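You operate a simulated robot arm through the tools that you are given. There is no shell and no other tool. Be economical: measure what you need, move in short steps, check, and stop when the job is done.

The job below is to be done with a simulated two-armed robot. You get a single attempt, and the scene is never put back.

## Task
Wind twenty and twenty-one until WIRE PULL shows all fives, then pin both.
Fine: keep its pointers off the red ends; leave the other two adjusters and all levers.
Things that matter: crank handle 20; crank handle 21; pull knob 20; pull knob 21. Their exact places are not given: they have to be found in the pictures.

The check looks at the end state, three seconds after you hand in, the way a careful person would. Anything else that was tipped, shoved, dropped, spilled or broken makes it a failure.

## Robot
Two 7-joint arms with fingered hands on one trunk, on a base that drives. Base frame: it is fixed to the floor where the robot stands at the start and does not move with it; the origin is under the middle of the robot, x ahead of it, y to its left, z up. Readings come in m, rad, newtons and seconds.
The left shoulder is at the start at [0.041, 0.185, 1.245], the right one opposite. With the tool pointing down near the work surface each hand reaches from about 0.1 to 0.78 m from the robot's upright axis, wherever it stands, measured 20 degrees to its own side. Places, roughly: crank handle 20 [0.5, 0, 1]; crank handle 21 [0.6, -0.2, 1]; pull knob 20 [0.5, 0, 0.8]; pull knob 21 [0.5, -0.2, 0.8]. Payload 4 kg a hand.
The tool frame of a hand sits at the grasp point between the pads (the TCP): z along the fingers, y along the line on which they close. The tips reach 0.026 m beyond it. Largest opening 0.132 m; the body of the gripper starts 0.073 m behind the TCP. The gripper is a hand of 3 fingers: y runs from the thumb to the fingers, the wrist lies at [0, 0, -0.224] in the tool frame, and closing takes about 1.5 s.
Orientation is that of the tool frame in the base frame, as a unit quaternion [x, y, z, w]. With the fingers straight down and closing along the base's y, the tool's x points along the base's -x, its y along +y and its z along -z.

## Interface
- The arms move only by the tool servo_tool. It takes "left_plan", "right_plan" or both (then of equal length, played together; a hand with none holds still); each is a list of rows, each a list of 3 entries, a list of its own where there are three numbers: the shift along the tool's x, y, z in m, then the turn, a rotation vector about the tool's x, y, z in rad, then the closure in counts, from 0 (fully open) to 255 (shut). In form: [[[dx, dy, dz], [ax, ay, az], fingers], ...]. A call has 1 to 10 rows; each row shifts and turns the commanded pose from where the row before left it, along the tool's axes as they then stand. Each row takes 0.2 s and may step no farther than 0.05 m and 0.15 rad from the row before; otherwise, or with a gripper value out of range, the whole call is refused. A pose out of reach is approached as far as the arm can. The call stops where the force on the tool passes 40 N (or 10 N more than at its start, if that is more) or the arm is blocked; 0.2 s more then pass. Each finger travels about 0.072 m/s and halts on what it meets, pressing with about 33 N; the grip force reading is that of the motor and also rises with nothing between the fingers. The clock runs only during rows and for 0.2 s after the last one: add rows that do not move to give the fingers time. The reply holds the time, the measured pose of the TCP, the force on the tool along the base axes, the opening and the grip force, in the units named above and with some noise, with the torque about the TCP (base axes, N m) and any sound that the robot's microphone picked up.
- Cameras (640 x 400 px; columns grow to the right, rows downward): "scene" is now at [0.1319, -0.0166, 1.4739]; the picture's right is [-0.18, -0.98, 0.02], its down [-0.58, 0.09, -0.81] and it looks along [0.79, -0.15, -0.59] (base axes); focal length 253 px, centre (320, 200). "left" rides on the left gripper at [-0.062, 0.003, -0.092] in its tool frame; the picture's right is [-0.05, -1.00, 0.00], its down [0.83, -0.04, -0.56] and it looks along [0.55, -0.03, 0.83] (tool axes); focal length 230 px, centre (320, 200). "right" rides on the right gripper at [0.062, 0.003, -0.092] in its tool frame; the picture's right is [-0.05, 1.00, 0.00], its down [-0.83, -0.04, -0.55] and it looks along [-0.55, -0.03, 0.83] (tool axes); focal length 230 px, centre (320, 200).
- capture(camera): a new picture of that camera. No time passes.
- slide_trunk(by): slides the trunk up (or, below 0, down) by that many m; the arms and the scene camera ride with it, the base frame stays. It gives what a move gives, with no picture.
- drive_base(legs): drives the robot by 1 to 6 legs, each [ahead, left, turn to the left] in m, m and rad, along the robot's own axes; the way and the turn of a leg run together, so that a leg with both is an arc; at most 1.5 m and 3.142 rad a leg. The arms and the cameras ride along, it lands a little off, and it stops where it bumps. It gives what a move gives.
- set_grasp(shape, hand): the hand has 3 fingers and takes this shape, open, in about a second: jaw (thumb against the fingers, like two jaws); tri (thumb and two fingers); tip (a fingertip pinch); poke (one finger out to press); point (the index stretched); flat (the hand flat); cup (the hand cupped); fist (a fist). The gripper value then closes the fingers along that shape, each until it touches; the sizes above hold for jaw. It gives what a move gives, with no picture.
- aim_head(pan, tilt): turns the head with the scene camera to pan (to the left, within 1.501 rad either way) and tilt (down, from -0.506 to 1.204), counted from straight ahead of the robot. It gives what a move gives.
- locate(camera, pixels): for up to 12 pixels [column, row] of the newest picture of that camera ("zoom" is the newest enlarged one), the place [x, y, z] in the base frame of the surface seen there, good to about 0.002 m. No time passes.
- zoom(camera, box): a new picture of the part [left, top, right, bottom] of that camera's present view, enlarged. No time passes.
- hand_in(): hands the job in; it is judged then, once.

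Keep the steps short. Do not move on a guess: measure, check each grasp and each placing, and mend mistakes. In all there are 80 turns and 58 pictures (those below and enlarged ones count). Leave the grippers open and the arms clear of the work at the hand-in unless told otherwise, and finish with a single line.

The tools are called after "Request:" as a command line: name --argument value ..., lists and objects as JSON in quotes. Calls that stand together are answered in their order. servo_tool: Moves the arms, as the interface text tells. Its arguments: {"type":"object","properties":{"left_plan":{"type":"array","items":{"type":"array"}},"right_plan":{"type":"array","items":{"type":"array"}}},"required":[]} The other tools are called the same way: slide_trunk (by) slides the trunk up or down; set_grasp (shape, hand) gives the hand a shape; drive_base (legs) drives the base; aim_head (pan, tilt) turns the head that bears the scene camera; capture (camera) takes a picture; locate (camera, pixels) gives the place of the surface under pixels of a picture; zoom (camera, box) takes an enlarged picture of a part of a camera's view; hand_in () hands the job in.

At the start:

```text
time: 0.0
left_ee_pos: [0.4794, 0.0904, 1.221]
left_orientation: [0.0, 1.0, 0.0, 0.0]
left_contact_force: [-0.2, 0.1, 0.4]
left_torque: [0.04, -0.02, 0.0]
left_opening: 0.1317
left_grip_force: 0.1
left_shape: jaw
right_ee_pos: [0.4932, -0.2761, 1.267]
right_orientation: [0.0, 1.0, 0.0, 0.0]
right_contact_force: [0.6, 1.0, 0.1]
right_torque: [-0.01, 0.0, -0.03]
right_opening: 0.1318
right_grip_force: 0.0
right_shape: jaw
trunk travel left (down, up): [-0.275, 0.187]
robot x, y, heading: [-0.0028, 0.0033, -0.001]
head pan, tilt: [-0.182, 0.541]
```

scene: 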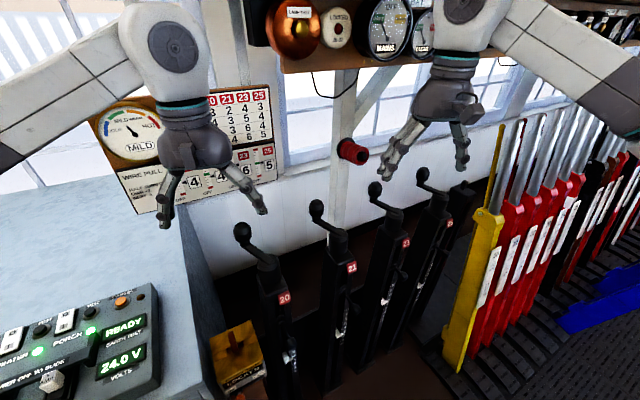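
right: 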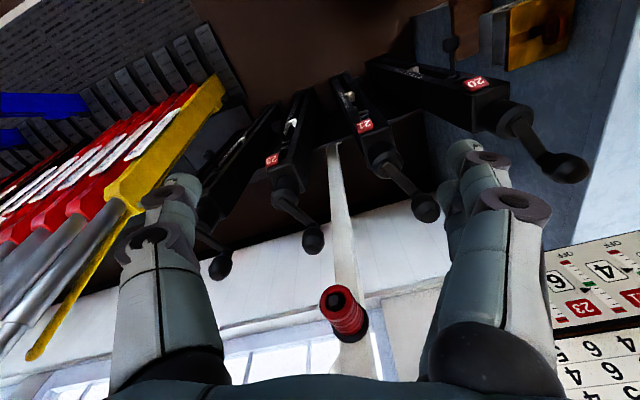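
left: 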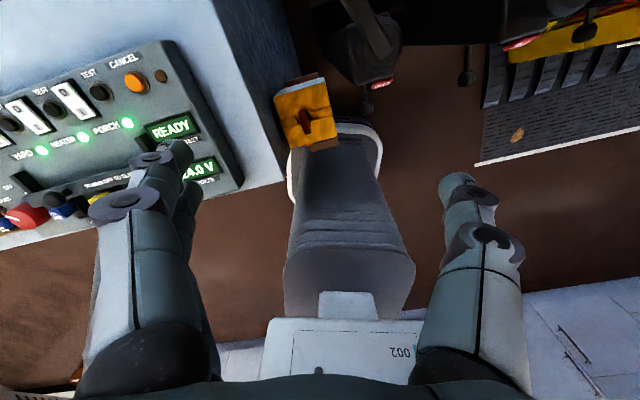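

The scene shows four adjusters (20, 21, 23, 25) and the WIRE PULL board behind the left hand. I'll enlarge both areas.

Request:
zoom --camera "scene" --box '[90, 80, 290, 220]'

Request:
zoom --camera "scene" --box '[200, 160, 480, 400]'

```text
2.86 times, centred on (190, 150) of scene
```

zoom: 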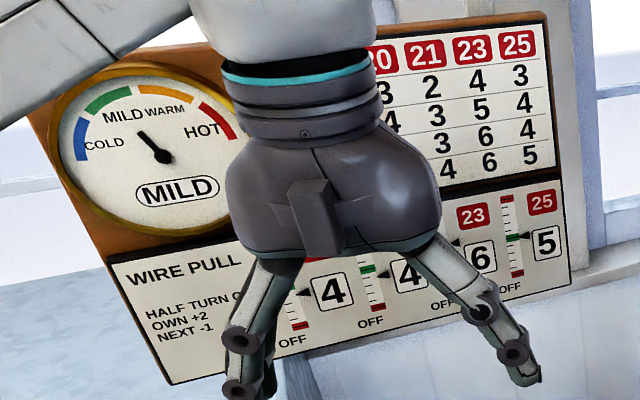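

```text
1.67 times, centred on (340, 280) of scene
```

zoom: 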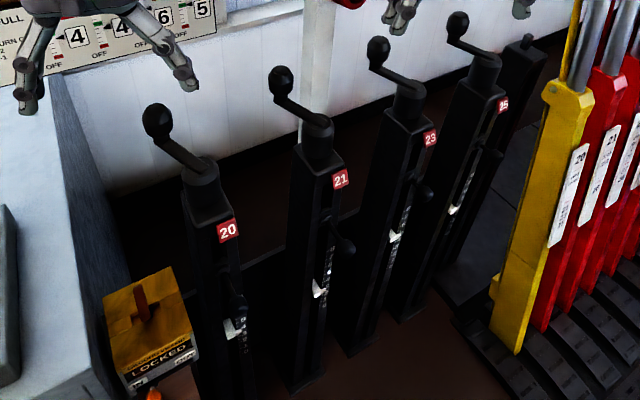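

The left hand hides part of the board. It reads about 4, 4, 6, 5, with "HALF TURN: OWN +2, NEXT -1". I'll move the left hand up and left to get it out of the way.

Request:
servo_tool --left_plan '[[[0.03, 0.035, 0], [0, 0, 0], 0], [[0.03, 0.035, 0], [0, 0, 0], 0], [[0.03, 0.035, 0], [0, 0, 0], 0], [[0.03, 0.035, 0], [0, 0, 0], 0], [[0.03, 0.035, 0], [0, 0, 0], 0], [[0.0, 0.035, 0], [0, 0, 0], 0]]'

Request:
aim_head --pan -0.1 --tilt 0.6

Request:
capture --camera "scene"

```text
time: 1.4
left_ee_pos: [0.3319, 0.3034, 1.2197]
left_orientation: [0.0, 1.0, 0.0, 0.0]
left_contact_force: [0.5, 0.8, -1.1]
left_torque: [0.01, -0.02, 0.01]
left_opening: 0.132
left_grip_force: 0.0
left_shape: jaw
right_ee_pos: [0.4921, -0.2755, 1.2688]
right_orientation: [0.0, 1.0, 0.0, -0.001]
right_contact_force: [-0.2, -0.5, 0.6]
right_torque: [-0.01, -0.04, -0.01]
right_opening: 0.132
right_grip_force: 0.0
right_shape: jaw
trunk travel left (down, up): [-0.275, 0.187]
robot x, y, heading: [-0.0011, -0.002, -0.001]
head pan, tilt: [-0.182, 0.541]
```

```text
time: 2.0
left_ee_pos: [0.334, 0.3008, 1.219]
left_orientation: [0.0, 1.0, 0.0, -0.001]
left_contact_force: [0.2, 0.2, 0.2]
left_torque: [0.0, -0.01, 0.02]
left_opening: 0.1315
left_grip_force: 0.1
left_shape: jaw
right_ee_pos: [0.4916, -0.2756, 1.267]
right_orientation: [-0.001, 1.0, 0.0, 0.0]
right_contact_force: [0.2, -0.1, -0.2]
right_torque: [0.01, -0.01, 0.0]
right_opening: 0.132
right_grip_force: 0.0
right_shape: jaw
trunk travel left (down, up): [-0.275, 0.187]
robot x, y, heading: [-0.0019, -0.0032, -0.003]
head pan, tilt: [-0.099, 0.6]
```

```text
52 pictures are left
```

scene: 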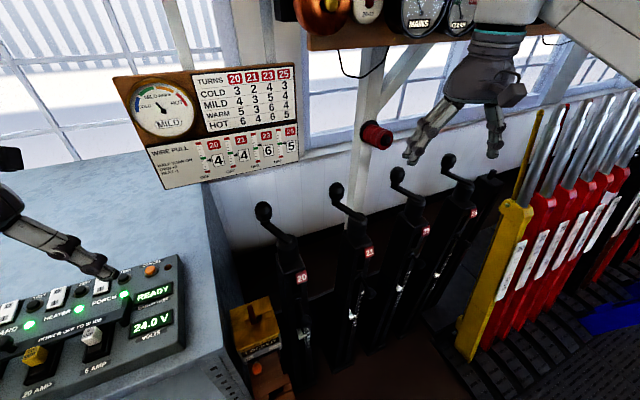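

Now the board is clear. I'll enlarge it and the adjusters.

Request:
zoom --camera "scene" --box '[110, 60, 310, 190]'

Request:
zoom --camera "scene" --box '[240, 180, 400, 280]'

Request:
zoom --camera "scene" --box '[260, 250, 420, 360]'

Request:
locate --camera "scene" --pixels '[[263, 210], [290, 241], [336, 189], [359, 217], [301, 277], [369, 252], [308, 332], [351, 315], [377, 297]]'

```text
3.08 times, centred on (210, 125) of scene
```

zoom: 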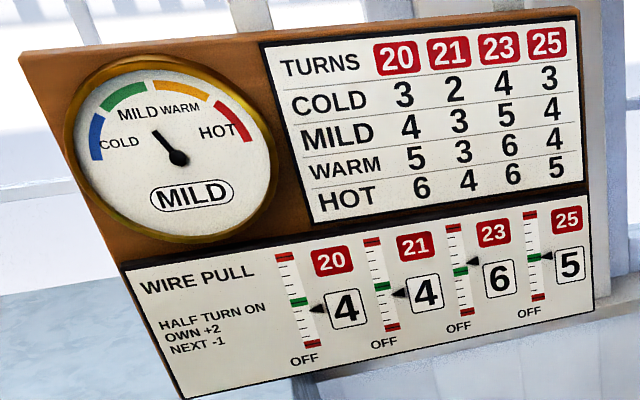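

```text
4.00 times, centred on (320, 230) of scene
```

zoom: 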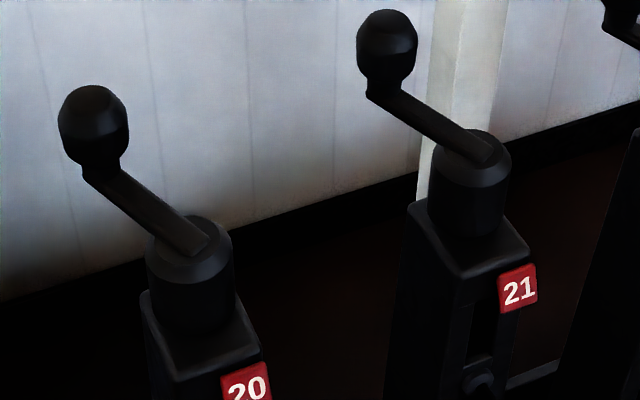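

```text
3.64 times, centred on (340, 305) of scene
```

zoom: 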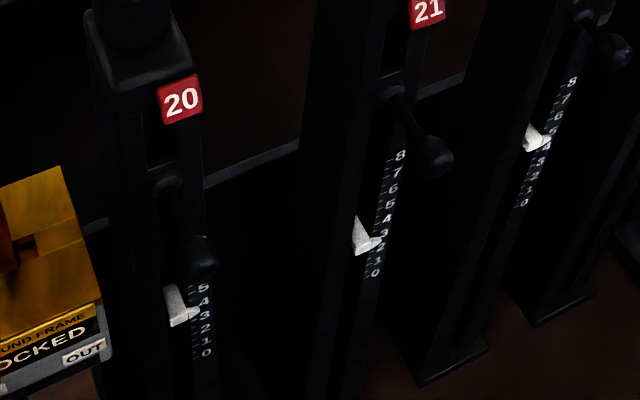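

```text
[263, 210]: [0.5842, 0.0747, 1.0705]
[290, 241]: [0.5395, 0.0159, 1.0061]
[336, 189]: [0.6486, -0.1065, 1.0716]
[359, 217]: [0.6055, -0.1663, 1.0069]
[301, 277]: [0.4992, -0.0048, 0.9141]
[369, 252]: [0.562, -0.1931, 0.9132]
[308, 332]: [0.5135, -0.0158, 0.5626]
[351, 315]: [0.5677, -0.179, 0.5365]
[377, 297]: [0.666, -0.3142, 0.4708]
```

The board reads 20: 4, 21: 4, 23: 6, 25: 5. If "next" means both neighbours, one half turn "on" of each gives 5/5/5/5. Next I'll measure the crank knobs, hubs and pull knobs, and look closely at the pull knobs.

Request:
zoom --camera "scene" --box '[275, 255, 355, 345]'

Request:
zoom --camera "scene" --box '[340, 215, 470, 335]'

Request:
locate --camera "scene" --pixels '[[307, 319], [302, 300], [370, 293], [362, 275], [264, 218], [337, 198], [289, 236], [357, 215], [297, 260], [285, 259], [360, 237], [427, 262]]'

```text
4.44 times, centred on (315, 300) of scene
```

zoom: 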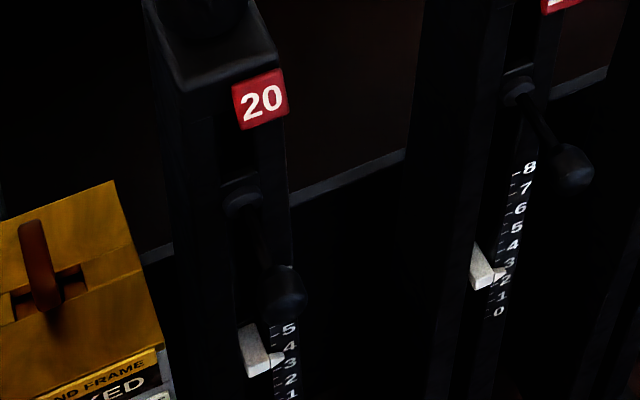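

```text
3.33 times, centred on (405, 275) of scene
```

zoom: 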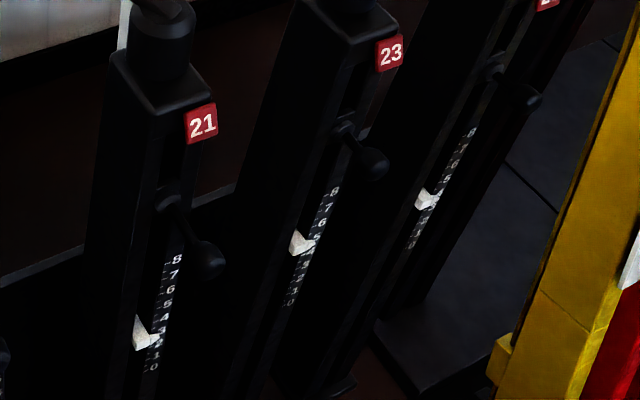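

```text
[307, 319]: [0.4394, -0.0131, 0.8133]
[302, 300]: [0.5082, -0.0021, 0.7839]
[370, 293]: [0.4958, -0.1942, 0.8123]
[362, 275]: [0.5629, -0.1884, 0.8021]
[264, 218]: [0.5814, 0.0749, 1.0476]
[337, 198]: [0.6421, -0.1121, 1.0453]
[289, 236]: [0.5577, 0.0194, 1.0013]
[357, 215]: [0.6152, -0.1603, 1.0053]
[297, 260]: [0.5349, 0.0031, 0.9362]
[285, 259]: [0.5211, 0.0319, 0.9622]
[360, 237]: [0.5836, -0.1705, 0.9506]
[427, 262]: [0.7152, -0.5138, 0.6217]
```

The pull knobs of 20 and 21 stick out about 0.07 m (unpinned), while 23's looks pushed in. I'll use the right hand camera for a top view to find the crank axes.

Request:
zoom --camera "right" --box '[330, 40, 630, 230]'

Request:
capture --camera "right"

```text
2.11 times, centred on (480, 135) of right
```

zoom: 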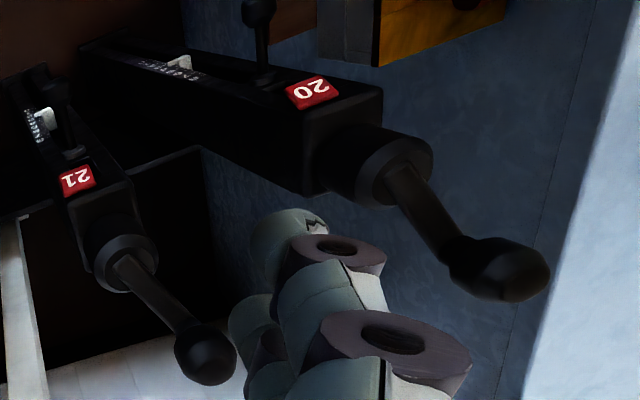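

```text
45 pictures are left
```

right: 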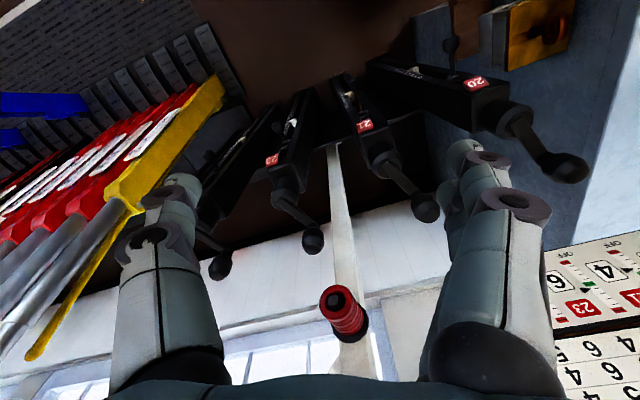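

I'll locate the hub rims and knobs in that enlargement by re-taking it from the same view.

Request:
zoom --camera "right" --box '[330, 40, 630, 230]'

Request:
locate --camera "zoom" --pixels '[[366, 185], [410, 138], [427, 165], [380, 202], [505, 272], [545, 278], [103, 268], [130, 238], [153, 255], [115, 287], [205, 355], [232, 358]]'

Request:
locate --camera "zoom" --pixels '[[400, 170], [440, 240], [380, 95], [310, 100], [325, 88], [286, 93], [120, 265], [170, 315], [260, 40], [50, 95], [62, 180], [92, 173]]'

```text
2.11 times, centred on (480, 135) of right
```

zoom: 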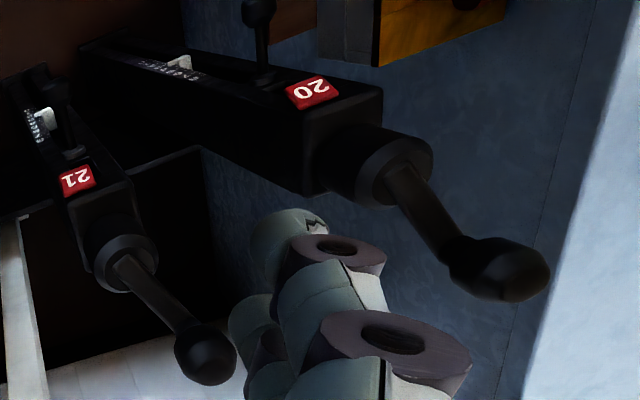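

```text
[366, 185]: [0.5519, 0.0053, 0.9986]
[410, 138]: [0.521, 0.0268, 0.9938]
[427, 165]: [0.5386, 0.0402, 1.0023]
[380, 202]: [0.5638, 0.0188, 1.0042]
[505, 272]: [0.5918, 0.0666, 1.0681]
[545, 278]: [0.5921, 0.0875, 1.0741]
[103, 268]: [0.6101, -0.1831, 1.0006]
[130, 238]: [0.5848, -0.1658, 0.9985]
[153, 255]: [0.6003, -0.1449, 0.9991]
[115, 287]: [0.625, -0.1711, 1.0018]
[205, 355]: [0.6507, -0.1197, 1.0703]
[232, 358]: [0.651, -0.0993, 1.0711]
```

```text
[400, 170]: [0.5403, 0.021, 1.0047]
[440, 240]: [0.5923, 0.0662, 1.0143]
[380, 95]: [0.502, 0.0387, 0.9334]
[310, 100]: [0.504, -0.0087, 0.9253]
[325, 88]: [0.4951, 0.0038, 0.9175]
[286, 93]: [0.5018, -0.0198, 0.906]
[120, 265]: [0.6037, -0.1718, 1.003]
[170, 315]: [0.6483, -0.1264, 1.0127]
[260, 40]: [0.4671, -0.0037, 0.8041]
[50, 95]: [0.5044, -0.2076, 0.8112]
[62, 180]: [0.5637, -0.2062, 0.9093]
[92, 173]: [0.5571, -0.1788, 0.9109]
```

Crank 20's axis is at about (0.542, 0.021) with the knob at (0.592, 0.072, ~1.06). Crank 21's axis is at (0.605, -0.165) with the knob at (0.652, -0.113). Radius is about 0.071 and both arms point at 45°. I'll carry the right hand over knob 20 at height.

Request:
servo_tool --right_plan '[[[-0.0125, 0.0434, 0], [0, 0, 0], 0], [[-0.0125, 0.0434, 0], [0, 0, 0], 0], [[-0.0125, 0.0434, 0], [0, 0, 0], 0], [[-0.0125, 0.0434, 0], [0, 0, 0], 0], [[-0.0125, 0.0434, 0], [0, 0, 0], 0], [[-0.0125, 0.0434, 0], [0, 0, 0], 0], [[-0.0125, 0.0434, 0], [0, 0, 0], 0], [[-0.0125, 0.0434, 0], [0, 0, 0], 0], [[0, 0, 0.04], [0, 0, 0], 0], [[0, 0, 0.04], [0, 0, 0], 0]]'

Request:
capture --camera "right"

Request:
capture --camera "scene"

```text
time: 4.2
left_ee_pos: [0.3325, 0.3023, 1.2188]
left_orientation: [0.0, 1.0, 0.0, 0.0]
left_contact_force: [0.8, -0.3, -0.8]
left_torque: [0.02, -0.03, 0.01]
left_opening: 0.1316
left_grip_force: 0.0
left_shape: jaw
right_ee_pos: [0.5906, 0.0691, 1.1852]
right_orientation: [0.0, 1.0, 0.0, -0.001]
right_contact_force: [-0.1, -0.8, 0.4]
right_torque: [-0.03, -0.01, -0.03]
right_opening: 0.1317
right_grip_force: 0.0
right_shape: jaw
trunk travel left (down, up): [-0.275, 0.187]
robot x, y, heading: [0.0027, 0.001, -0.001]
head pan, tilt: [-0.099, 0.6]
```

```text
43 pictures are left
```

right: 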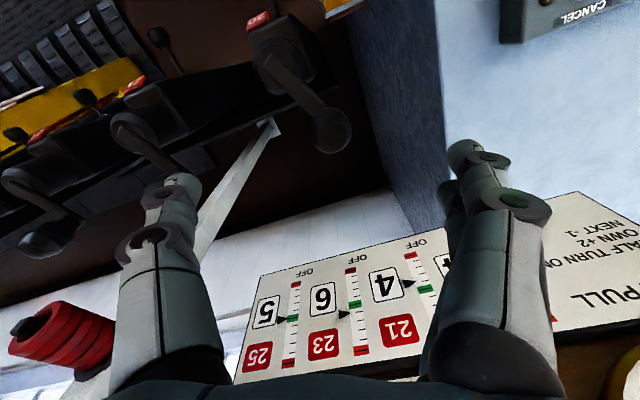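

```text
42 pictures are left
```

scene: 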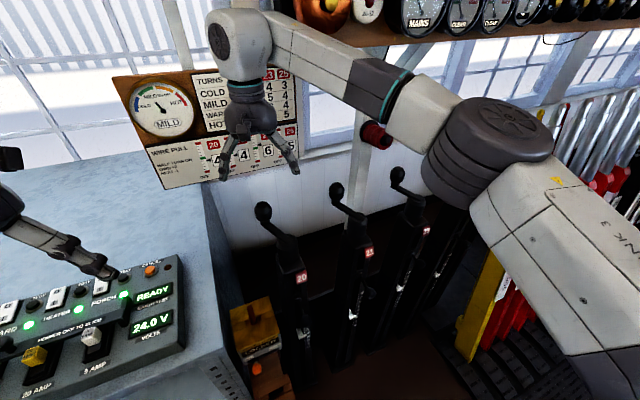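

Knob 20 is at (330,130) in the right view, directly under the grasp point. I'll descend 0.12 m.

Request:
servo_tool --right_plan '[[[0, 0, 0.04], [0, 0, 0], 0], [[0, 0, 0.04], [0, 0, 0], 0], [[0, 0, 0.02], [0, 0, 0], 0], [[0, 0, 0.02], [0, 0, 0], 0]]'

Request:
capture --camera "right"

```text
time: 5.2
left_ee_pos: [0.3337, 0.3013, 1.2189]
left_orientation: [0.0, 1.0, 0.0, 0.0]
left_contact_force: [-0.3, -0.4, -1.4]
left_torque: [0.02, 0.01, 0.03]
left_opening: 0.1318
left_grip_force: 0.1
left_shape: jaw
right_ee_pos: [0.5915, 0.0722, 1.0683]
right_orientation: [0.0, 1.0, 0.0, 0.0]
right_contact_force: [0.3, -0.5, 0.2]
right_torque: [0.02, 0.04, 0.01]
right_opening: 0.132
right_grip_force: 0.0
right_shape: jaw
trunk travel left (down, up): [-0.275, 0.187]
robot x, y, heading: [-0.0004, -0.0016, 0.002]
head pan, tilt: [-0.099, 0.6]
```

```text
41 pictures are left
```

right: 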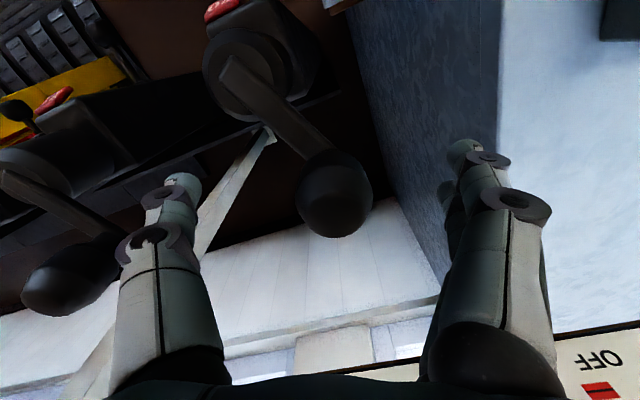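

The knob is at (335,195), between the fingers and nearly at the grasp point. I'll shift 4 mm and close.

Request:
servo_tool --right_plan '[[[0, 0.005, 0], [0, 0, 0], 120], [[0, 0, 0], [0, 0, 0], 255], [[0, 0, 0], [0, 0, 0], 255], [[0, 0, 0], [0, 0, 0], 255], [[0, 0, 0], [0, 0, 0], 255], [[0, 0, 0], [0, 0, 0], 255], [[0, 0, 0], [0, 0, 0], 255]]'

Request:
capture --camera "right"

```text
time: 6.8
left_ee_pos: [0.3322, 0.3007, 1.2198]
left_orientation: [0.0, 1.0, -0.001, 0.0]
left_contact_force: [0.2, 0.1, -0.7]
left_torque: [0.02, -0.03, 0.01]
left_opening: 0.1321
left_grip_force: 0.2
left_shape: jaw
right_ee_pos: [0.59, 0.0768, 1.0682]
right_orientation: [0.0, 1.0, 0.0, 0.0]
right_contact_force: [-1.9, -1.3, -3.3]
right_torque: [0.01, 0.1, 0.01]
right_opening: 0.0287
right_grip_force: 33.1
right_shape: jaw
trunk travel left (down, up): [-0.275, 0.187]
robot x, y, heading: [0.0016, 0.0024, 0.005]
head pan, tilt: [-0.099, 0.6]
```

```text
40 pictures are left
```

right: 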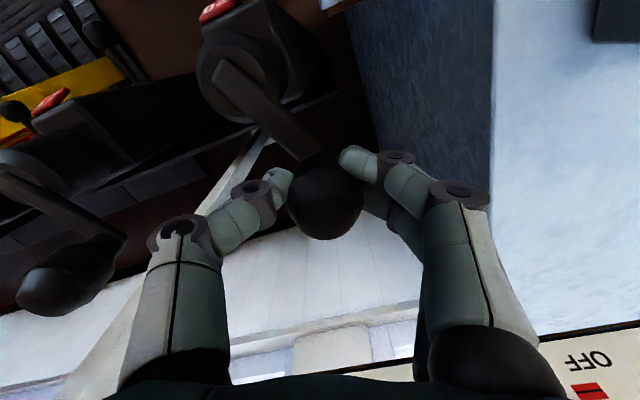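

The knob is gripped (33 N, 29 mm). Now a trial of about 32° clockwise seen from above, to learn which way is "on".

Request:
servo_tool --right_plan '[[[-0.0065, -0.0075, 0], [0, 0, 0], 255], [[-0.0054, -0.0084, 0], [0, 0, 0], 255], [[-0.0042, -0.009, 0], [0, 0, 0], 255], [[-0.0029, -0.0095, 0], [0, 0, 0], 255], [[0, 0, 0], [0, 0, 0], 255]]'

Request:
capture --camera "right"

Request:
zoom --camera "scene" --box '[110, 60, 310, 190]'

```text
time: 8.1
left_ee_pos: [0.332, 0.3022, 1.2195]
left_orientation: [0.0, 1.0, 0.0, 0.001]
left_contact_force: [-0.1, -0.3, -0.4]
left_torque: [-0.03, 0.02, -0.01]
left_opening: 0.1318
left_grip_force: 0.2
left_shape: jaw
right_ee_pos: [0.6111, 0.0414, 1.0685]
right_orientation: [0.0, 1.0, 0.0, 0.001]
right_contact_force: [0.4, -0.8, 9.3]
right_torque: [0.07, -0.05, 0.0]
right_opening: 0.0285
right_grip_force: 32.4
right_shape: jaw
trunk travel left (down, up): [-0.275, 0.187]
robot x, y, heading: [-0.0029, 0.0002, -0.001]
head pan, tilt: [-0.099, 0.6]
```

```text
39 pictures are left
```

right: 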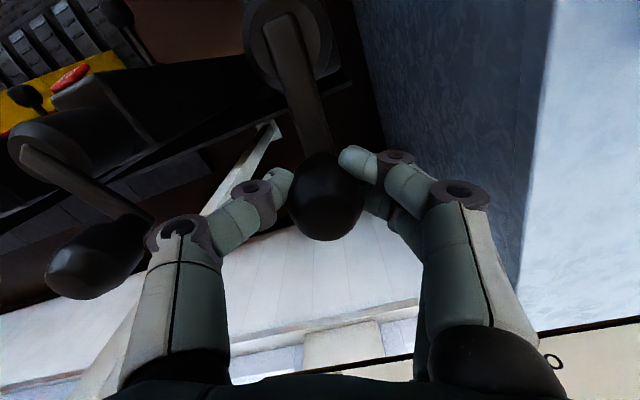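

```text
3.08 times, centred on (210, 125) of scene
```

zoom: 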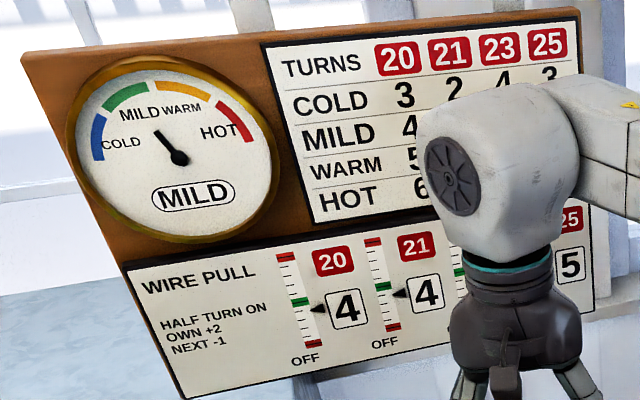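

The crank follows smoothly and turns freely. The pointers have hardly moved yet, so I'll go on clockwise to a quarter turn.

Request:
servo_tool --right_plan '[[[-0.0018, -0.0092, 0], [0, 0, 0], 255], [[-0.0006, -0.0093, 0], [0, 0, 0], 255], [[0.0006, -0.0093, 0], [0, 0, 0], 255], [[0.0018, -0.0092, 0], [0, 0, 0], 255], [[0.003, -0.0089, 0], [0, 0, 0], 255], [[0.0042, -0.0084, 0], [0, 0, 0], 255], [[0.0052, -0.0077, 0], [0, 0, 0], 255], [[0.0061, -0.0071, 0], [0, 0, 0], 255], [[0, 0, 0], [0, 0, 0], 255]]'

Request:
capture --camera "right"

Request:
zoom --camera "scene" --box '[110, 60, 310, 190]'

```text
time: 10.1
left_ee_pos: [0.3319, 0.3012, 1.2191]
left_orientation: [0.0, 1.0, 0.0, 0.001]
left_contact_force: [0.1, -0.9, 0.0]
left_torque: [0.0, 0.0, 0.0]
left_opening: 0.1317
left_grip_force: 0.1
left_shape: jaw
right_ee_pos: [0.5913, -0.0277, 1.0686]
right_orientation: [0.0, 1.0, 0.0, -0.001]
right_contact_force: [0.8, -1.8, 2.1]
right_torque: [-0.02, -0.03, -0.01]
right_opening: 0.0285
right_grip_force: 33.3
right_shape: jaw
trunk travel left (down, up): [-0.275, 0.187]
robot x, y, heading: [0.0008, -0.0011, -0.003]
head pan, tilt: [-0.099, 0.6]
```

```text
37 pictures are left
```

right: 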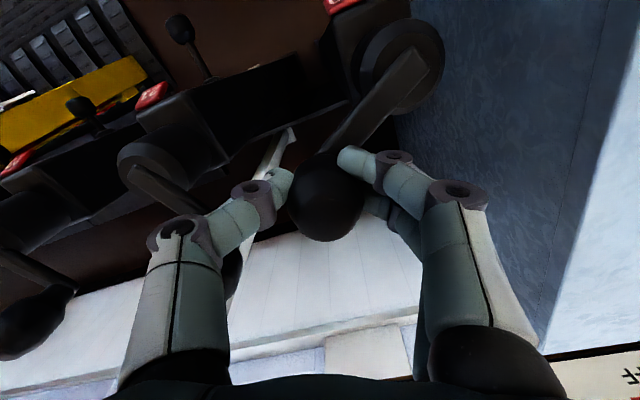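

```text
3.08 times, centred on (210, 125) of scene
```

zoom: 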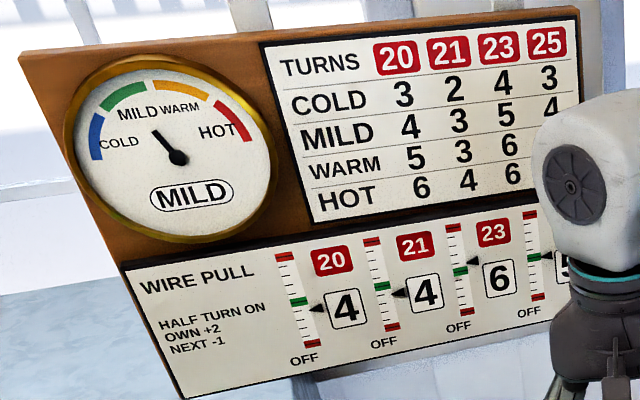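

After a quarter turn the board is still unchanged. I'll check whether the white slide on post 20 has moved.

Request:
zoom --camera "scene" --box '[275, 255, 355, 345]'

```text
4.44 times, centred on (315, 300) of scene
```

zoom: 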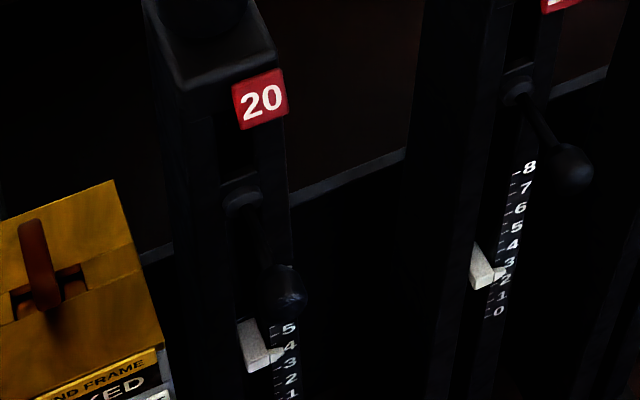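

The slide on 20 crept up by about half a mark, so clockwise raises the turns count. The board seems to step at half turns. I'll continue clockwise to the full half turn (knob at -135°).

Request:
servo_tool --right_plan '[[[0.0096, -0.008, 0], [0, 0, 0], 255], [[0.0108, -0.0062, 0], [0, 0, 0], 255], [[0.0117, -0.0043, 0], [0, 0, 0], 255], [[0.0123, -0.0021, 0], [0, 0, 0], 255], [[0.0124, 0, 0], [0, 0, 0], 255], [[0.0123, 0.0021, 0], [0, 0, 0], 255], [[0.0117, 0.0043, 0], [0, 0, 0], 255], [[0.0108, 0.0062, 0], [0, 0, 0], 255], [[0.0096, 0.008, 0], [0, 0, 0], 255], [[0, 0, 0], [0, 0, 0], 255]]'

Request:
capture --camera "scene"

Request:
zoom --camera "scene" --box '[110, 60, 310, 190]'

Request:
capture --camera "right"

```text
time: 12.2
left_ee_pos: [0.3287, 0.2993, 1.2208]
left_orientation: [0.001, 1.0, 0.0, 0.002]
left_contact_force: [-0.3, 0.9, 0.1]
left_torque: [-0.01, 0.02, 0.03]
left_opening: 0.1317
left_grip_force: 0.1
left_shape: jaw
right_ee_pos: [0.4869, -0.0282, 1.068]
right_orientation: [0.0, 1.0, 0.0, -0.002]
right_contact_force: [-19.7, -15.5, 5.7]
right_torque: [-0.49, 0.29, -0.13]
right_opening: 0.0288
right_grip_force: 33.1
right_shape: jaw
trunk travel left (down, up): [-0.275, 0.187]
robot x, y, heading: [0.0004, -0.002, 0.003]
head pan, tilt: [-0.099, 0.6]
```

```text
34 pictures are left
```

scene: 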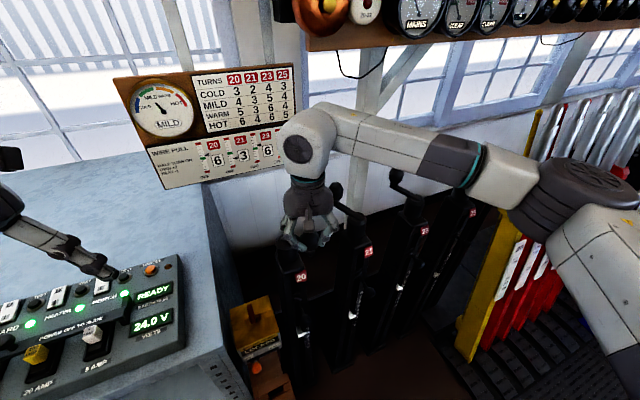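

```text
3.08 times, centred on (210, 125) of scene
```

zoom: 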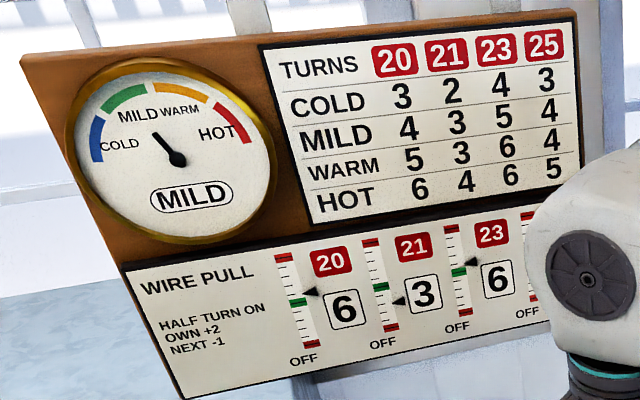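

```text
32 pictures are left
```

right: 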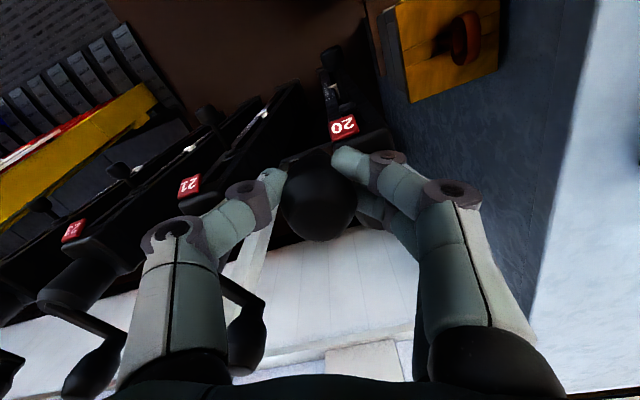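

Now the board reads 20: 6, 21: 3, 23: 6, as predicted, so clockwise is "on". I'll ease the radial pull by a few mm, open and lift off.

Request:
servo_tool --right_plan '[[[-0.0025, 0.002, 0], [0, 0, 0], 255], [[0, 0, 0], [0, 0, 0], 200], [[0, 0, 0], [0, 0, 0], 100], [[0, 0, 0], [0, 0, 0], 0], [[0, 0, 0], [0, 0, 0], 0], [[0, 0, 0], [0, 0, 0], 0], [[0, 0, -0.04], [0, 0, 0], 0], [[0, 0, -0.05], [0, 0, 0], 0], [[0, 0, -0.05], [0, 0, 0], 0]]'

Request:
capture --camera "right"

```text
time: 14.2
left_ee_pos: [0.3313, 0.3028, 1.2188]
left_orientation: [-0.001, 1.0, 0.0, 0.0]
left_contact_force: [0.2, 0.5, 0.1]
left_torque: [0.02, 0.02, 0.04]
left_opening: 0.132
left_grip_force: 0.0
left_shape: jaw
right_ee_pos: [0.4944, -0.0237, 1.2047]
right_orientation: [0.0, 1.0, 0.0, 0.0]
right_contact_force: [-0.5, -0.6, -0.7]
right_torque: [-0.01, -0.01, -0.03]
right_opening: 0.132
right_grip_force: 0.1
right_shape: jaw
trunk travel left (down, up): [-0.275, 0.187]
robot x, y, heading: [0.0004, 0.0022, 0.002]
head pan, tilt: [-0.099, 0.6]
```

```text
31 pictures are left
```

right: 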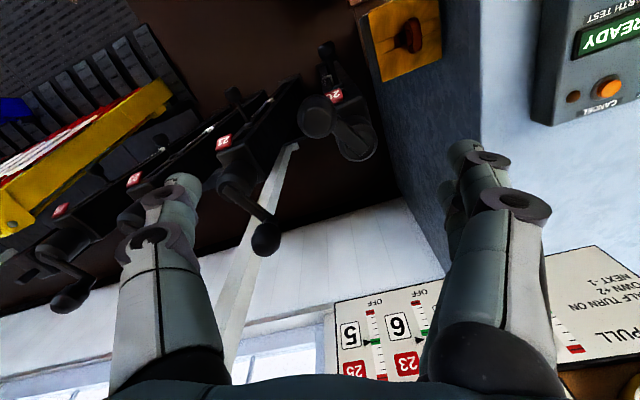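

Released and clear. I'll measure knob 20's new place and knob 21 in this view.

Request:
locate --camera "right" --pixels '[[314, 117], [300, 117], [329, 117], [355, 140], [265, 240], [252, 240], [278, 240], [265, 227], [235, 185]]'

```text
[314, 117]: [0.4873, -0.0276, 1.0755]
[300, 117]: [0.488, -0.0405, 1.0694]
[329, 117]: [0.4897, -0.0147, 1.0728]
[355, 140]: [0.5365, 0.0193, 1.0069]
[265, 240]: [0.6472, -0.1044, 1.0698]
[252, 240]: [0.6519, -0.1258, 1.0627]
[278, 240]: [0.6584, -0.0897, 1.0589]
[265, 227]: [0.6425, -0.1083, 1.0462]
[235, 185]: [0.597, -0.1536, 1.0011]
```

Knob 20 sits at (0.493, -0.029), which is 180° from its start. Next I move over knob 21, staying high, and look.

Request:
servo_tool --right_plan '[[[-0.0397, -0.0216, 0], [0, 0, 0], 0], [[-0.0397, -0.0216, 0], [0, 0, 0], 0], [[-0.0397, -0.0216, 0], [0, 0, 0], 0], [[-0.0397, -0.0216, 0], [0, 0, 0], 0], [[0, 0, 0], [0, 0, 0], 0]]'

Request:
capture --camera "right"

```text
time: 15.4
left_ee_pos: [0.3314, 0.3012, 1.2189]
left_orientation: [0.0, 1.0, 0.0, 0.001]
left_contact_force: [0.2, 0.1, 0.5]
left_torque: [-0.02, -0.04, -0.04]
left_opening: 0.132
left_grip_force: 0.0
left_shape: jaw
right_ee_pos: [0.6522, -0.1109, 1.2085]
right_orientation: [0.0, 1.0, -0.001, 0.0]
right_contact_force: [-0.4, 0.5, -0.5]
right_torque: [0.0, 0.02, 0.01]
right_opening: 0.1319
right_grip_force: 0.0
right_shape: jaw
trunk travel left (down, up): [-0.275, 0.187]
robot x, y, heading: [-0.0003, 0.0013, 0.001]
head pan, tilt: [-0.099, 0.6]
```

```text
30 pictures are left
```

right: 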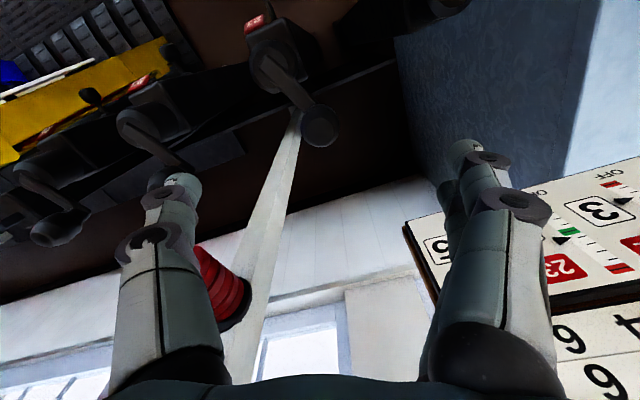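

Knob 21 is centred at (319,122). The red horn near the thumb needs checking for clearance.

Request:
locate --camera "right" --pixels '[[238, 300], [225, 270], [220, 310], [319, 125], [250, 280], [430, 280]]'

```text
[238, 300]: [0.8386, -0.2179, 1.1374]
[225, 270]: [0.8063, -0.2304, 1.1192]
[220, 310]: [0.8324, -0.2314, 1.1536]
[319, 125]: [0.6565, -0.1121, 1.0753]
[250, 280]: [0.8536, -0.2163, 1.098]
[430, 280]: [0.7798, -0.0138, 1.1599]
```

The horn (x ≥ 0.80) and board (x ≥ 0.78) are well clear. I'll descend 0.14 m to knob 21.

Request:
servo_tool --right_plan '[[[0, 0, 0.04], [0, 0, 0], 0], [[0, 0, 0.04], [0, 0, 0], 0], [[0, 0, 0.04], [0, 0, 0], 0], [[0, 0, 0.02], [0, 0, 0], 0], [[0, 0, 0], [0, 0, 0], 0]]'

Request:
capture --camera "right"

```text
time: 16.6
left_ee_pos: [0.3317, 0.301, 1.2192]
left_orientation: [0.0, 1.0, 0.0, 0.0]
left_contact_force: [0.2, 0.4, -0.4]
left_torque: [-0.01, -0.01, -0.01]
left_opening: 0.1322
left_grip_force: 0.1
left_shape: jaw
right_ee_pos: [0.6542, -0.113, 1.0682]
right_orientation: [-0.001, 1.0, -0.001, 0.001]
right_contact_force: [-0.3, 0.6, -0.2]
right_torque: [0.01, -0.01, 0.0]
right_opening: 0.1319
right_grip_force: 0.0
right_shape: jaw
trunk travel left (down, up): [-0.275, 0.187]
robot x, y, heading: [-0.0034, 0.0041, -0.002]
head pan, tilt: [-0.099, 0.6]
```

```text
29 pictures are left
```

right: 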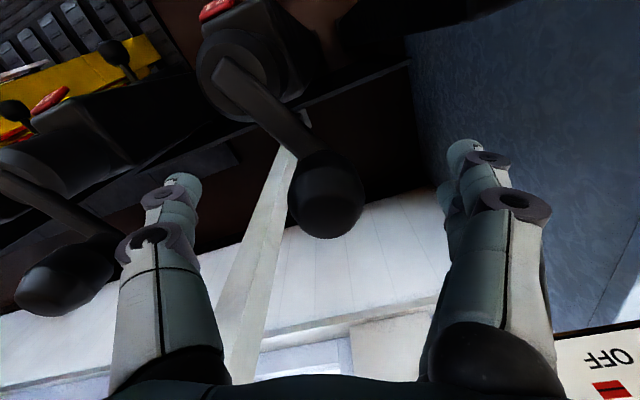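

Knob 21 sits at (326,196), where knob 20 was when gripped. I'll close.

Request:
servo_tool --right_plan '[[[0, 0.0, 0], [0, 0, 0], 120], [[0, 0, 0], [0, 0, 0], 255], [[0, 0, 0], [0, 0, 0], 255], [[0, 0, 0], [0, 0, 0], 255], [[0, 0, 0], [0, 0, 0], 255], [[0, 0, 0], [0, 0, 0], 255], [[0, 0, 0], [0, 0, 0], 255]]'

```text
time: 18.2
left_ee_pos: [0.3315, 0.3022, 1.2191]
left_orientation: [0.0, 1.0, 0.0, 0.0]
left_contact_force: [-0.3, -0.5, -0.1]
left_torque: [0.02, 0.0, -0.01]
left_opening: 0.1318
left_grip_force: 0.1
left_shape: jaw
right_ee_pos: [0.6541, -0.114, 1.0679]
right_orientation: [0.0, 1.0, 0.0, 0.0]
right_contact_force: [-2.7, -0.2, -2.7]
right_torque: [-0.03, 0.07, 0.02]
right_opening: 0.0293
right_grip_force: 33.0
right_shape: jaw
trunk travel left (down, up): [-0.275, 0.187]
robot x, y, heading: [0.0023, 0.0018, -0.002]
head pan, tilt: [-0.099, 0.6]
```

Gripped (29 mm). I'll wind the first quarter clockwise.

Request:
servo_tool --right_plan '[[[-0.0079, -0.0095, 0], [0, 0, 0], 255], [[-0.0061, -0.0106, 0], [0, 0, 0], 255], [[-0.0042, -0.0116, 0], [0, 0, 0], 255], [[-0.0021, -0.0121, 0], [0, 0, 0], 255], [[0, -0.0122, 0], [0, 0, 0], 255], [[0.0021, -0.0121, 0], [0, 0, 0], 255], [[0.0042, -0.0116, 0], [0, 0, 0], 255], [[0.0061, -0.0106, 0], [0, 0, 0], 255], [[0.0079, -0.0095, 0], [0, 0, 0], 255], [[0, 0, 0], [0, 0, 0], 255]]'

Request:
capture --camera "right"

```text
time: 20.4
left_ee_pos: [0.3337, 0.3012, 1.2196]
left_orientation: [0.001, 1.0, 0.0, -0.001]
left_contact_force: [-0.3, 0.5, -0.2]
left_torque: [0.01, -0.02, 0.02]
left_opening: 0.1318
left_grip_force: 0.1
left_shape: jaw
right_ee_pos: [0.6547, -0.2148, 1.0682]
right_orientation: [0.002, 1.0, 0.001, -0.001]
right_contact_force: [12.4, -12.2, 2.3]
right_torque: [-0.26, -0.21, -0.11]
right_opening: 0.0279
right_grip_force: 33.0
right_shape: jaw
trunk travel left (down, up): [-0.275, 0.187]
robot x, y, heading: [-0.0027, 0.0018, -0.004]
head pan, tilt: [-0.099, 0.6]
```

```text
28 pictures are left
```

right: 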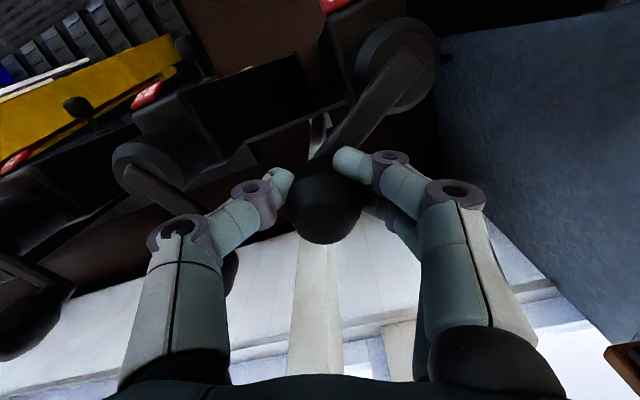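

A slight outward pull shows (17 N). I'll correct it by 2 mm inward and wind the second quarter.

Request:
servo_tool --right_plan '[[[0.0114, -0.0058, 0], [0, 0, 0], 255], [[0.0106, -0.0061, 0], [0, 0, 0], 255], [[0.0114, -0.0042, 0], [0, 0, 0], 255], [[0.012, -0.0021, 0], [0, 0, 0], 255], [[0.0122, 0, 0], [0, 0, 0], 255], [[0.012, 0.0021, 0], [0, 0, 0], 255], [[0.0114, 0.0042, 0], [0, 0, 0], 255], [[0.0106, 0.0061, 0], [0, 0, 0], 255], [[0.0094, 0.0078, 0], [0, 0, 0], 255], [[0, 0, 0], [0, 0, 0], 255]]'

Request:
zoom --camera "scene" --box '[110, 60, 310, 190]'

Request:
capture --camera "right"

```text
time: 22.6
left_ee_pos: [0.3326, 0.3018, 1.2195]
left_orientation: [0.0, 1.0, 0.0, 0.0]
left_contact_force: [-0.6, 0.2, -0.6]
left_torque: [-0.02, 0.01, -0.02]
left_opening: 0.1318
left_grip_force: 0.1
left_shape: jaw
right_ee_pos: [0.5508, -0.2104, 1.0676]
right_orientation: [0.0, 1.0, 0.0, 0.0]
right_contact_force: [1.5, -0.1, 0.5]
right_torque: [-0.01, 0.02, 0.01]
right_opening: 0.0144
right_grip_force: 32.9
right_shape: jaw
trunk travel left (down, up): [-0.275, 0.187]
robot x, y, heading: [-0.0027, 0.0043, -0.003]
head pan, tilt: [-0.099, 0.6]
```

```text
3.08 times, centred on (210, 125) of scene
```

zoom: 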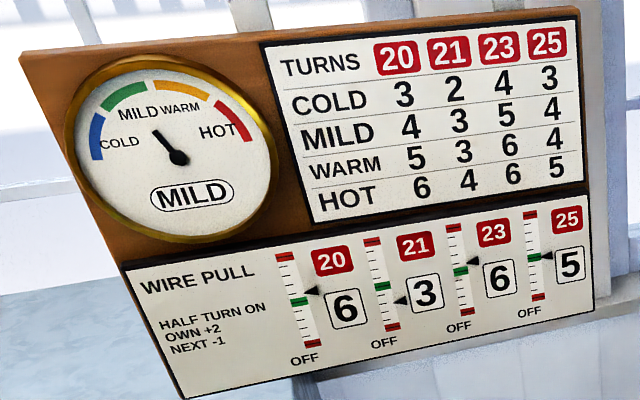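

```text
26 pictures are left
```

right: 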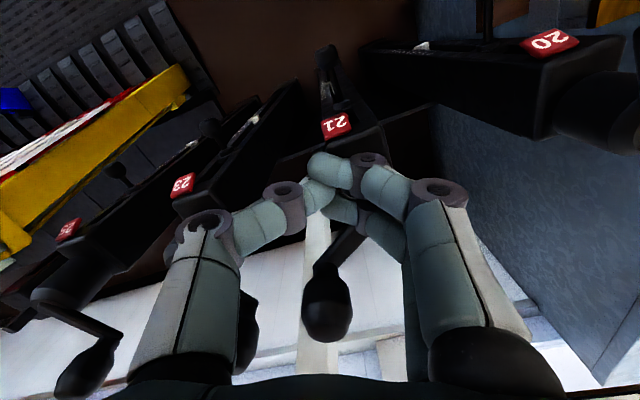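

The knob slipped from the jaws: knob 21 is left behind at (327,305) in the right view and the board is unchanged. I'll lift straight up, open, and re-measure.

Request:
servo_tool --right_plan '[[[0, 0, -0.04], [0, 0, 0], 255], [[0, 0, -0.05], [0, 0, 0], 200], [[0, 0, -0.04], [0, 0, 0], 0], [[0, 0, 0], [0, 0, 0], 0], [[0, 0, 0], [0, 0, 0], 0], [[0, 0, 0], [0, 0, 0], 0], [[0, 0, 0], [0, 0, 0], 0]]'

Request:
capture --camera "right"

```text
time: 24.2
left_ee_pos: [0.3334, 0.3019, 1.2196]
left_orientation: [0.0, 1.0, 0.0, 0.001]
left_contact_force: [-0.4, 1.0, -0.3]
left_torque: [0.0, 0.01, 0.02]
left_opening: 0.132
left_grip_force: 0.0
left_shape: jaw
right_ee_pos: [0.5496, -0.2099, 1.1968]
right_orientation: [0.0, 1.0, 0.0, 0.0]
right_contact_force: [-0.5, 0.1, -0.2]
right_torque: [-0.01, 0.01, -0.04]
right_opening: 0.1318
right_grip_force: 0.1
right_shape: jaw
trunk travel left (down, up): [-0.275, 0.187]
robot x, y, heading: [-0.0019, -0.0, -0.002]
head pan, tilt: [-0.099, 0.6]
```

```text
25 pictures are left
```

right: 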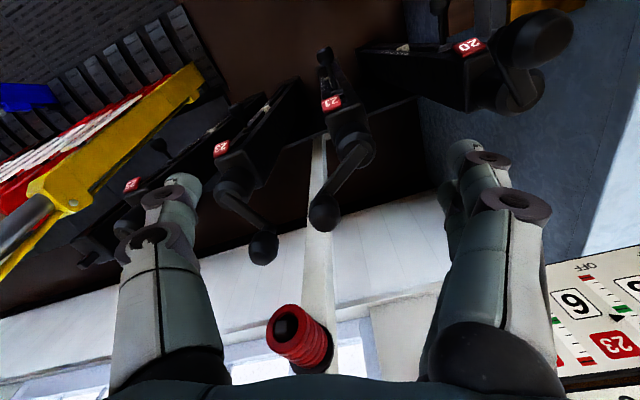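

Request:
locate --camera "right" --pixels '[[324, 213], [312, 213], [337, 213], [324, 200], [324, 226], [354, 150], [370, 155], [338, 150]]'

```text
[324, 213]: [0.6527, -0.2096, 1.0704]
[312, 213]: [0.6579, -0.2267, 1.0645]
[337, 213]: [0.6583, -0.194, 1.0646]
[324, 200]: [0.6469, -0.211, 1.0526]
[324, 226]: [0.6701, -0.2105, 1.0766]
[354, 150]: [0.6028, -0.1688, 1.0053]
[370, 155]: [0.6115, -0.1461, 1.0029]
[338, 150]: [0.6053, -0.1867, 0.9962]
```

Knob 21 is at (0.659, -0.210). For a firm hold on the next stretch I'll set the closing line along the travel (base x). First I move over the knob at height while turning the hand 90°.

Request:
servo_tool --right_plan '[[[-0.0365, 0, 0], [0, 0, 0], 0], [[-0.0365, 0, 0], [0, 0, 0], 0], [[-0.0365, 0, 0], [0, 0, 0], 0], [[0, 0, 0], [0, 0, 0.15], 0], [[0, 0, 0], [0, 0, 0.15], 0], [[0, 0, 0], [0, 0, 0.15], 0], [[0, 0, 0], [0, 0, 0.15], 0], [[0, 0, 0], [0, 0, 0.15], 0], [[0, 0, 0], [0, 0, 0.15], 0], [[0, 0, 0], [0, 0, 0.15], 0]]'

Request:
servo_tool --right_plan '[[[0, 0, 0], [0, 0, 0.15], 0], [[0, 0, 0], [0, 0, 0.15], 0], [[0, 0, 0], [0, 0, 0.15], 0], [[0, 0, 0], [0, 0, 0.07], 0], [[0, 0, 0], [0, 0, 0], 0]]'

Request:
capture --camera "right"

```text
time: 26.4
left_ee_pos: [0.3328, 0.3018, 1.2185]
left_orientation: [0.0, 1.0, -0.001, 0.0]
left_contact_force: [0.2, 0.6, 0.1]
left_torque: [0.03, 0.01, 0.01]
left_opening: 0.1323
left_grip_force: 0.0
left_shape: jaw
right_ee_pos: [0.6622, -0.2097, 1.1963]
right_orientation: [0.501, 0.866, -0.001, -0.001]
right_contact_force: [0.2, 0.0, 0.7]
right_torque: [0.0, 0.02, -0.02]
right_opening: 0.1318
right_grip_force: 0.1
right_shape: jaw
trunk travel left (down, up): [-0.275, 0.187]
robot x, y, heading: [-0.0, 0.0, 0.002]
head pan, tilt: [-0.099, 0.6]
```

```text
time: 27.9
left_ee_pos: [0.3059, 0.2996, 1.2258]
left_orientation: [0.001, 1.0, -0.001, 0.011]
left_contact_force: [0.9, 0.3, 0.6]
left_torque: [0.06, 0.0, 0.0]
left_opening: 0.1319
left_grip_force: 0.0
left_shape: jaw
right_ee_pos: [0.6937, -0.2537, 1.1967]
right_orientation: [0.647, 0.762, 0.0, 0.003]
right_contact_force: [-0.2, -0.1, 0.4]
right_torque: [0.01, -0.01, -0.02]
right_opening: 0.132
right_grip_force: 0.0
right_shape: jaw
right hand out of reach, approached as far as the arm can: row 1, 2, 3, 4
trunk travel left (down, up): [-0.275, 0.187]
robot x, y, heading: [-0.0061, -0.0001, -0.003]
head pan, tilt: [-0.099, 0.6]
stopped in row 5 (right hand): the arm was blocked; the commanded pose is now the measured one
```

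```text
24 pictures are left
```

right: 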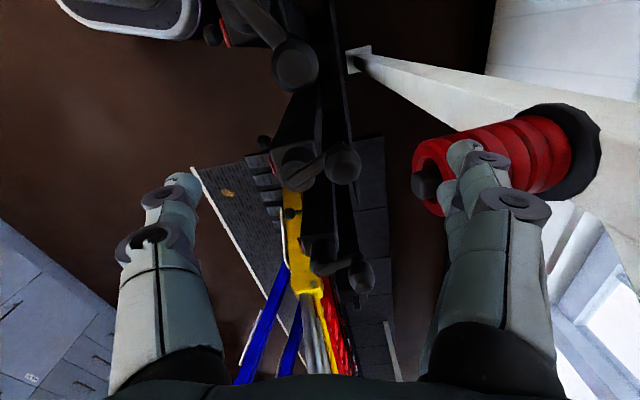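

The wrist limit was reached at about 80° and the hand drifted. I'll turn back to 50°, then move over the knob again.

Request:
servo_tool --right_plan '[[[0, -0.02, 0], [0, 0, -0.134], 0], [[0, 0, 0], [0, 0, -0.134], 0], [[0, 0, 0], [0, 0, -0.134], 0], [[0, 0, 0], [0, 0, -0.134], 0], [[0, 0, 0], [0, 0, 0], 0]]'

```text
time: 29.1
left_ee_pos: [0.3269, 0.2989, 1.2213]
left_orientation: [0.001, 1.0, 0.002, 0.001]
left_contact_force: [-0.1, 0.1, -0.5]
left_torque: [0.01, 0.0, 0.01]
left_opening: 0.1321
left_grip_force: 0.1
left_shape: jaw
right_ee_pos: [0.6942, -0.2649, 1.1817]
right_orientation: [0.428, 0.904, -0.004, -0.009]
right_contact_force: [0.2, 0.3, 0.3]
right_torque: [0.0, -0.05, 0.02]
right_opening: 0.1319
right_grip_force: 0.2
right_shape: jaw
trunk travel left (down, up): [-0.275, 0.187]
robot x, y, heading: [-0.0013, -0.0002, 0.003]
head pan, tilt: [-0.099, 0.6]
```

Now at 50.7°. I'll shift back over the knob and look.

Request:
servo_tool --right_plan '[[[0.0322, 0.0037, 0], [0, 0, 0], 0], [[0.0322, 0.0037, 0], [0, 0, 0], 0], [[0, 0, 0], [0, 0, 0], 0], [[0, 0, 0], [0, 0, 0], 0]]'

Request:
capture --camera "right"

```text
time: 30.1
left_ee_pos: [0.3304, 0.3013, 1.2186]
left_orientation: [0.001, 1.0, 0.0, 0.0]
left_contact_force: [0.3, 0.6, 0.2]
left_torque: [0.01, 0.0, 0.0]
left_opening: 0.1322
left_grip_force: 0.0
left_shape: jaw
right_ee_pos: [0.6609, -0.2083, 1.1802]
right_orientation: [0.427, 0.904, -0.006, -0.008]
right_contact_force: [0.2, -0.2, 0.7]
right_torque: [-0.01, -0.01, 0.01]
right_opening: 0.1319
right_grip_force: 0.1
right_shape: jaw
trunk travel left (down, up): [-0.275, 0.187]
robot x, y, heading: [-0.0036, 0.0012, -0.003]
head pan, tilt: [-0.099, 0.6]
```

```text
23 pictures are left
```

right: 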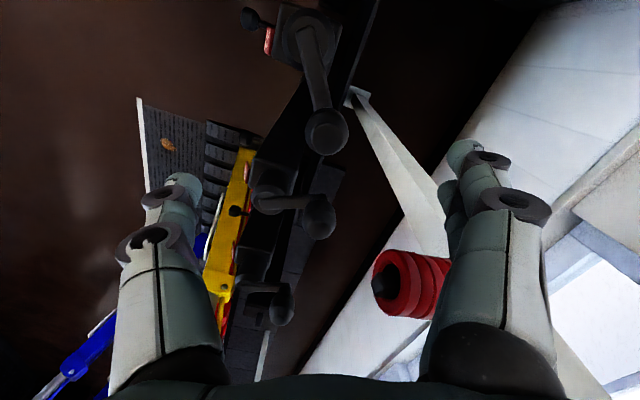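

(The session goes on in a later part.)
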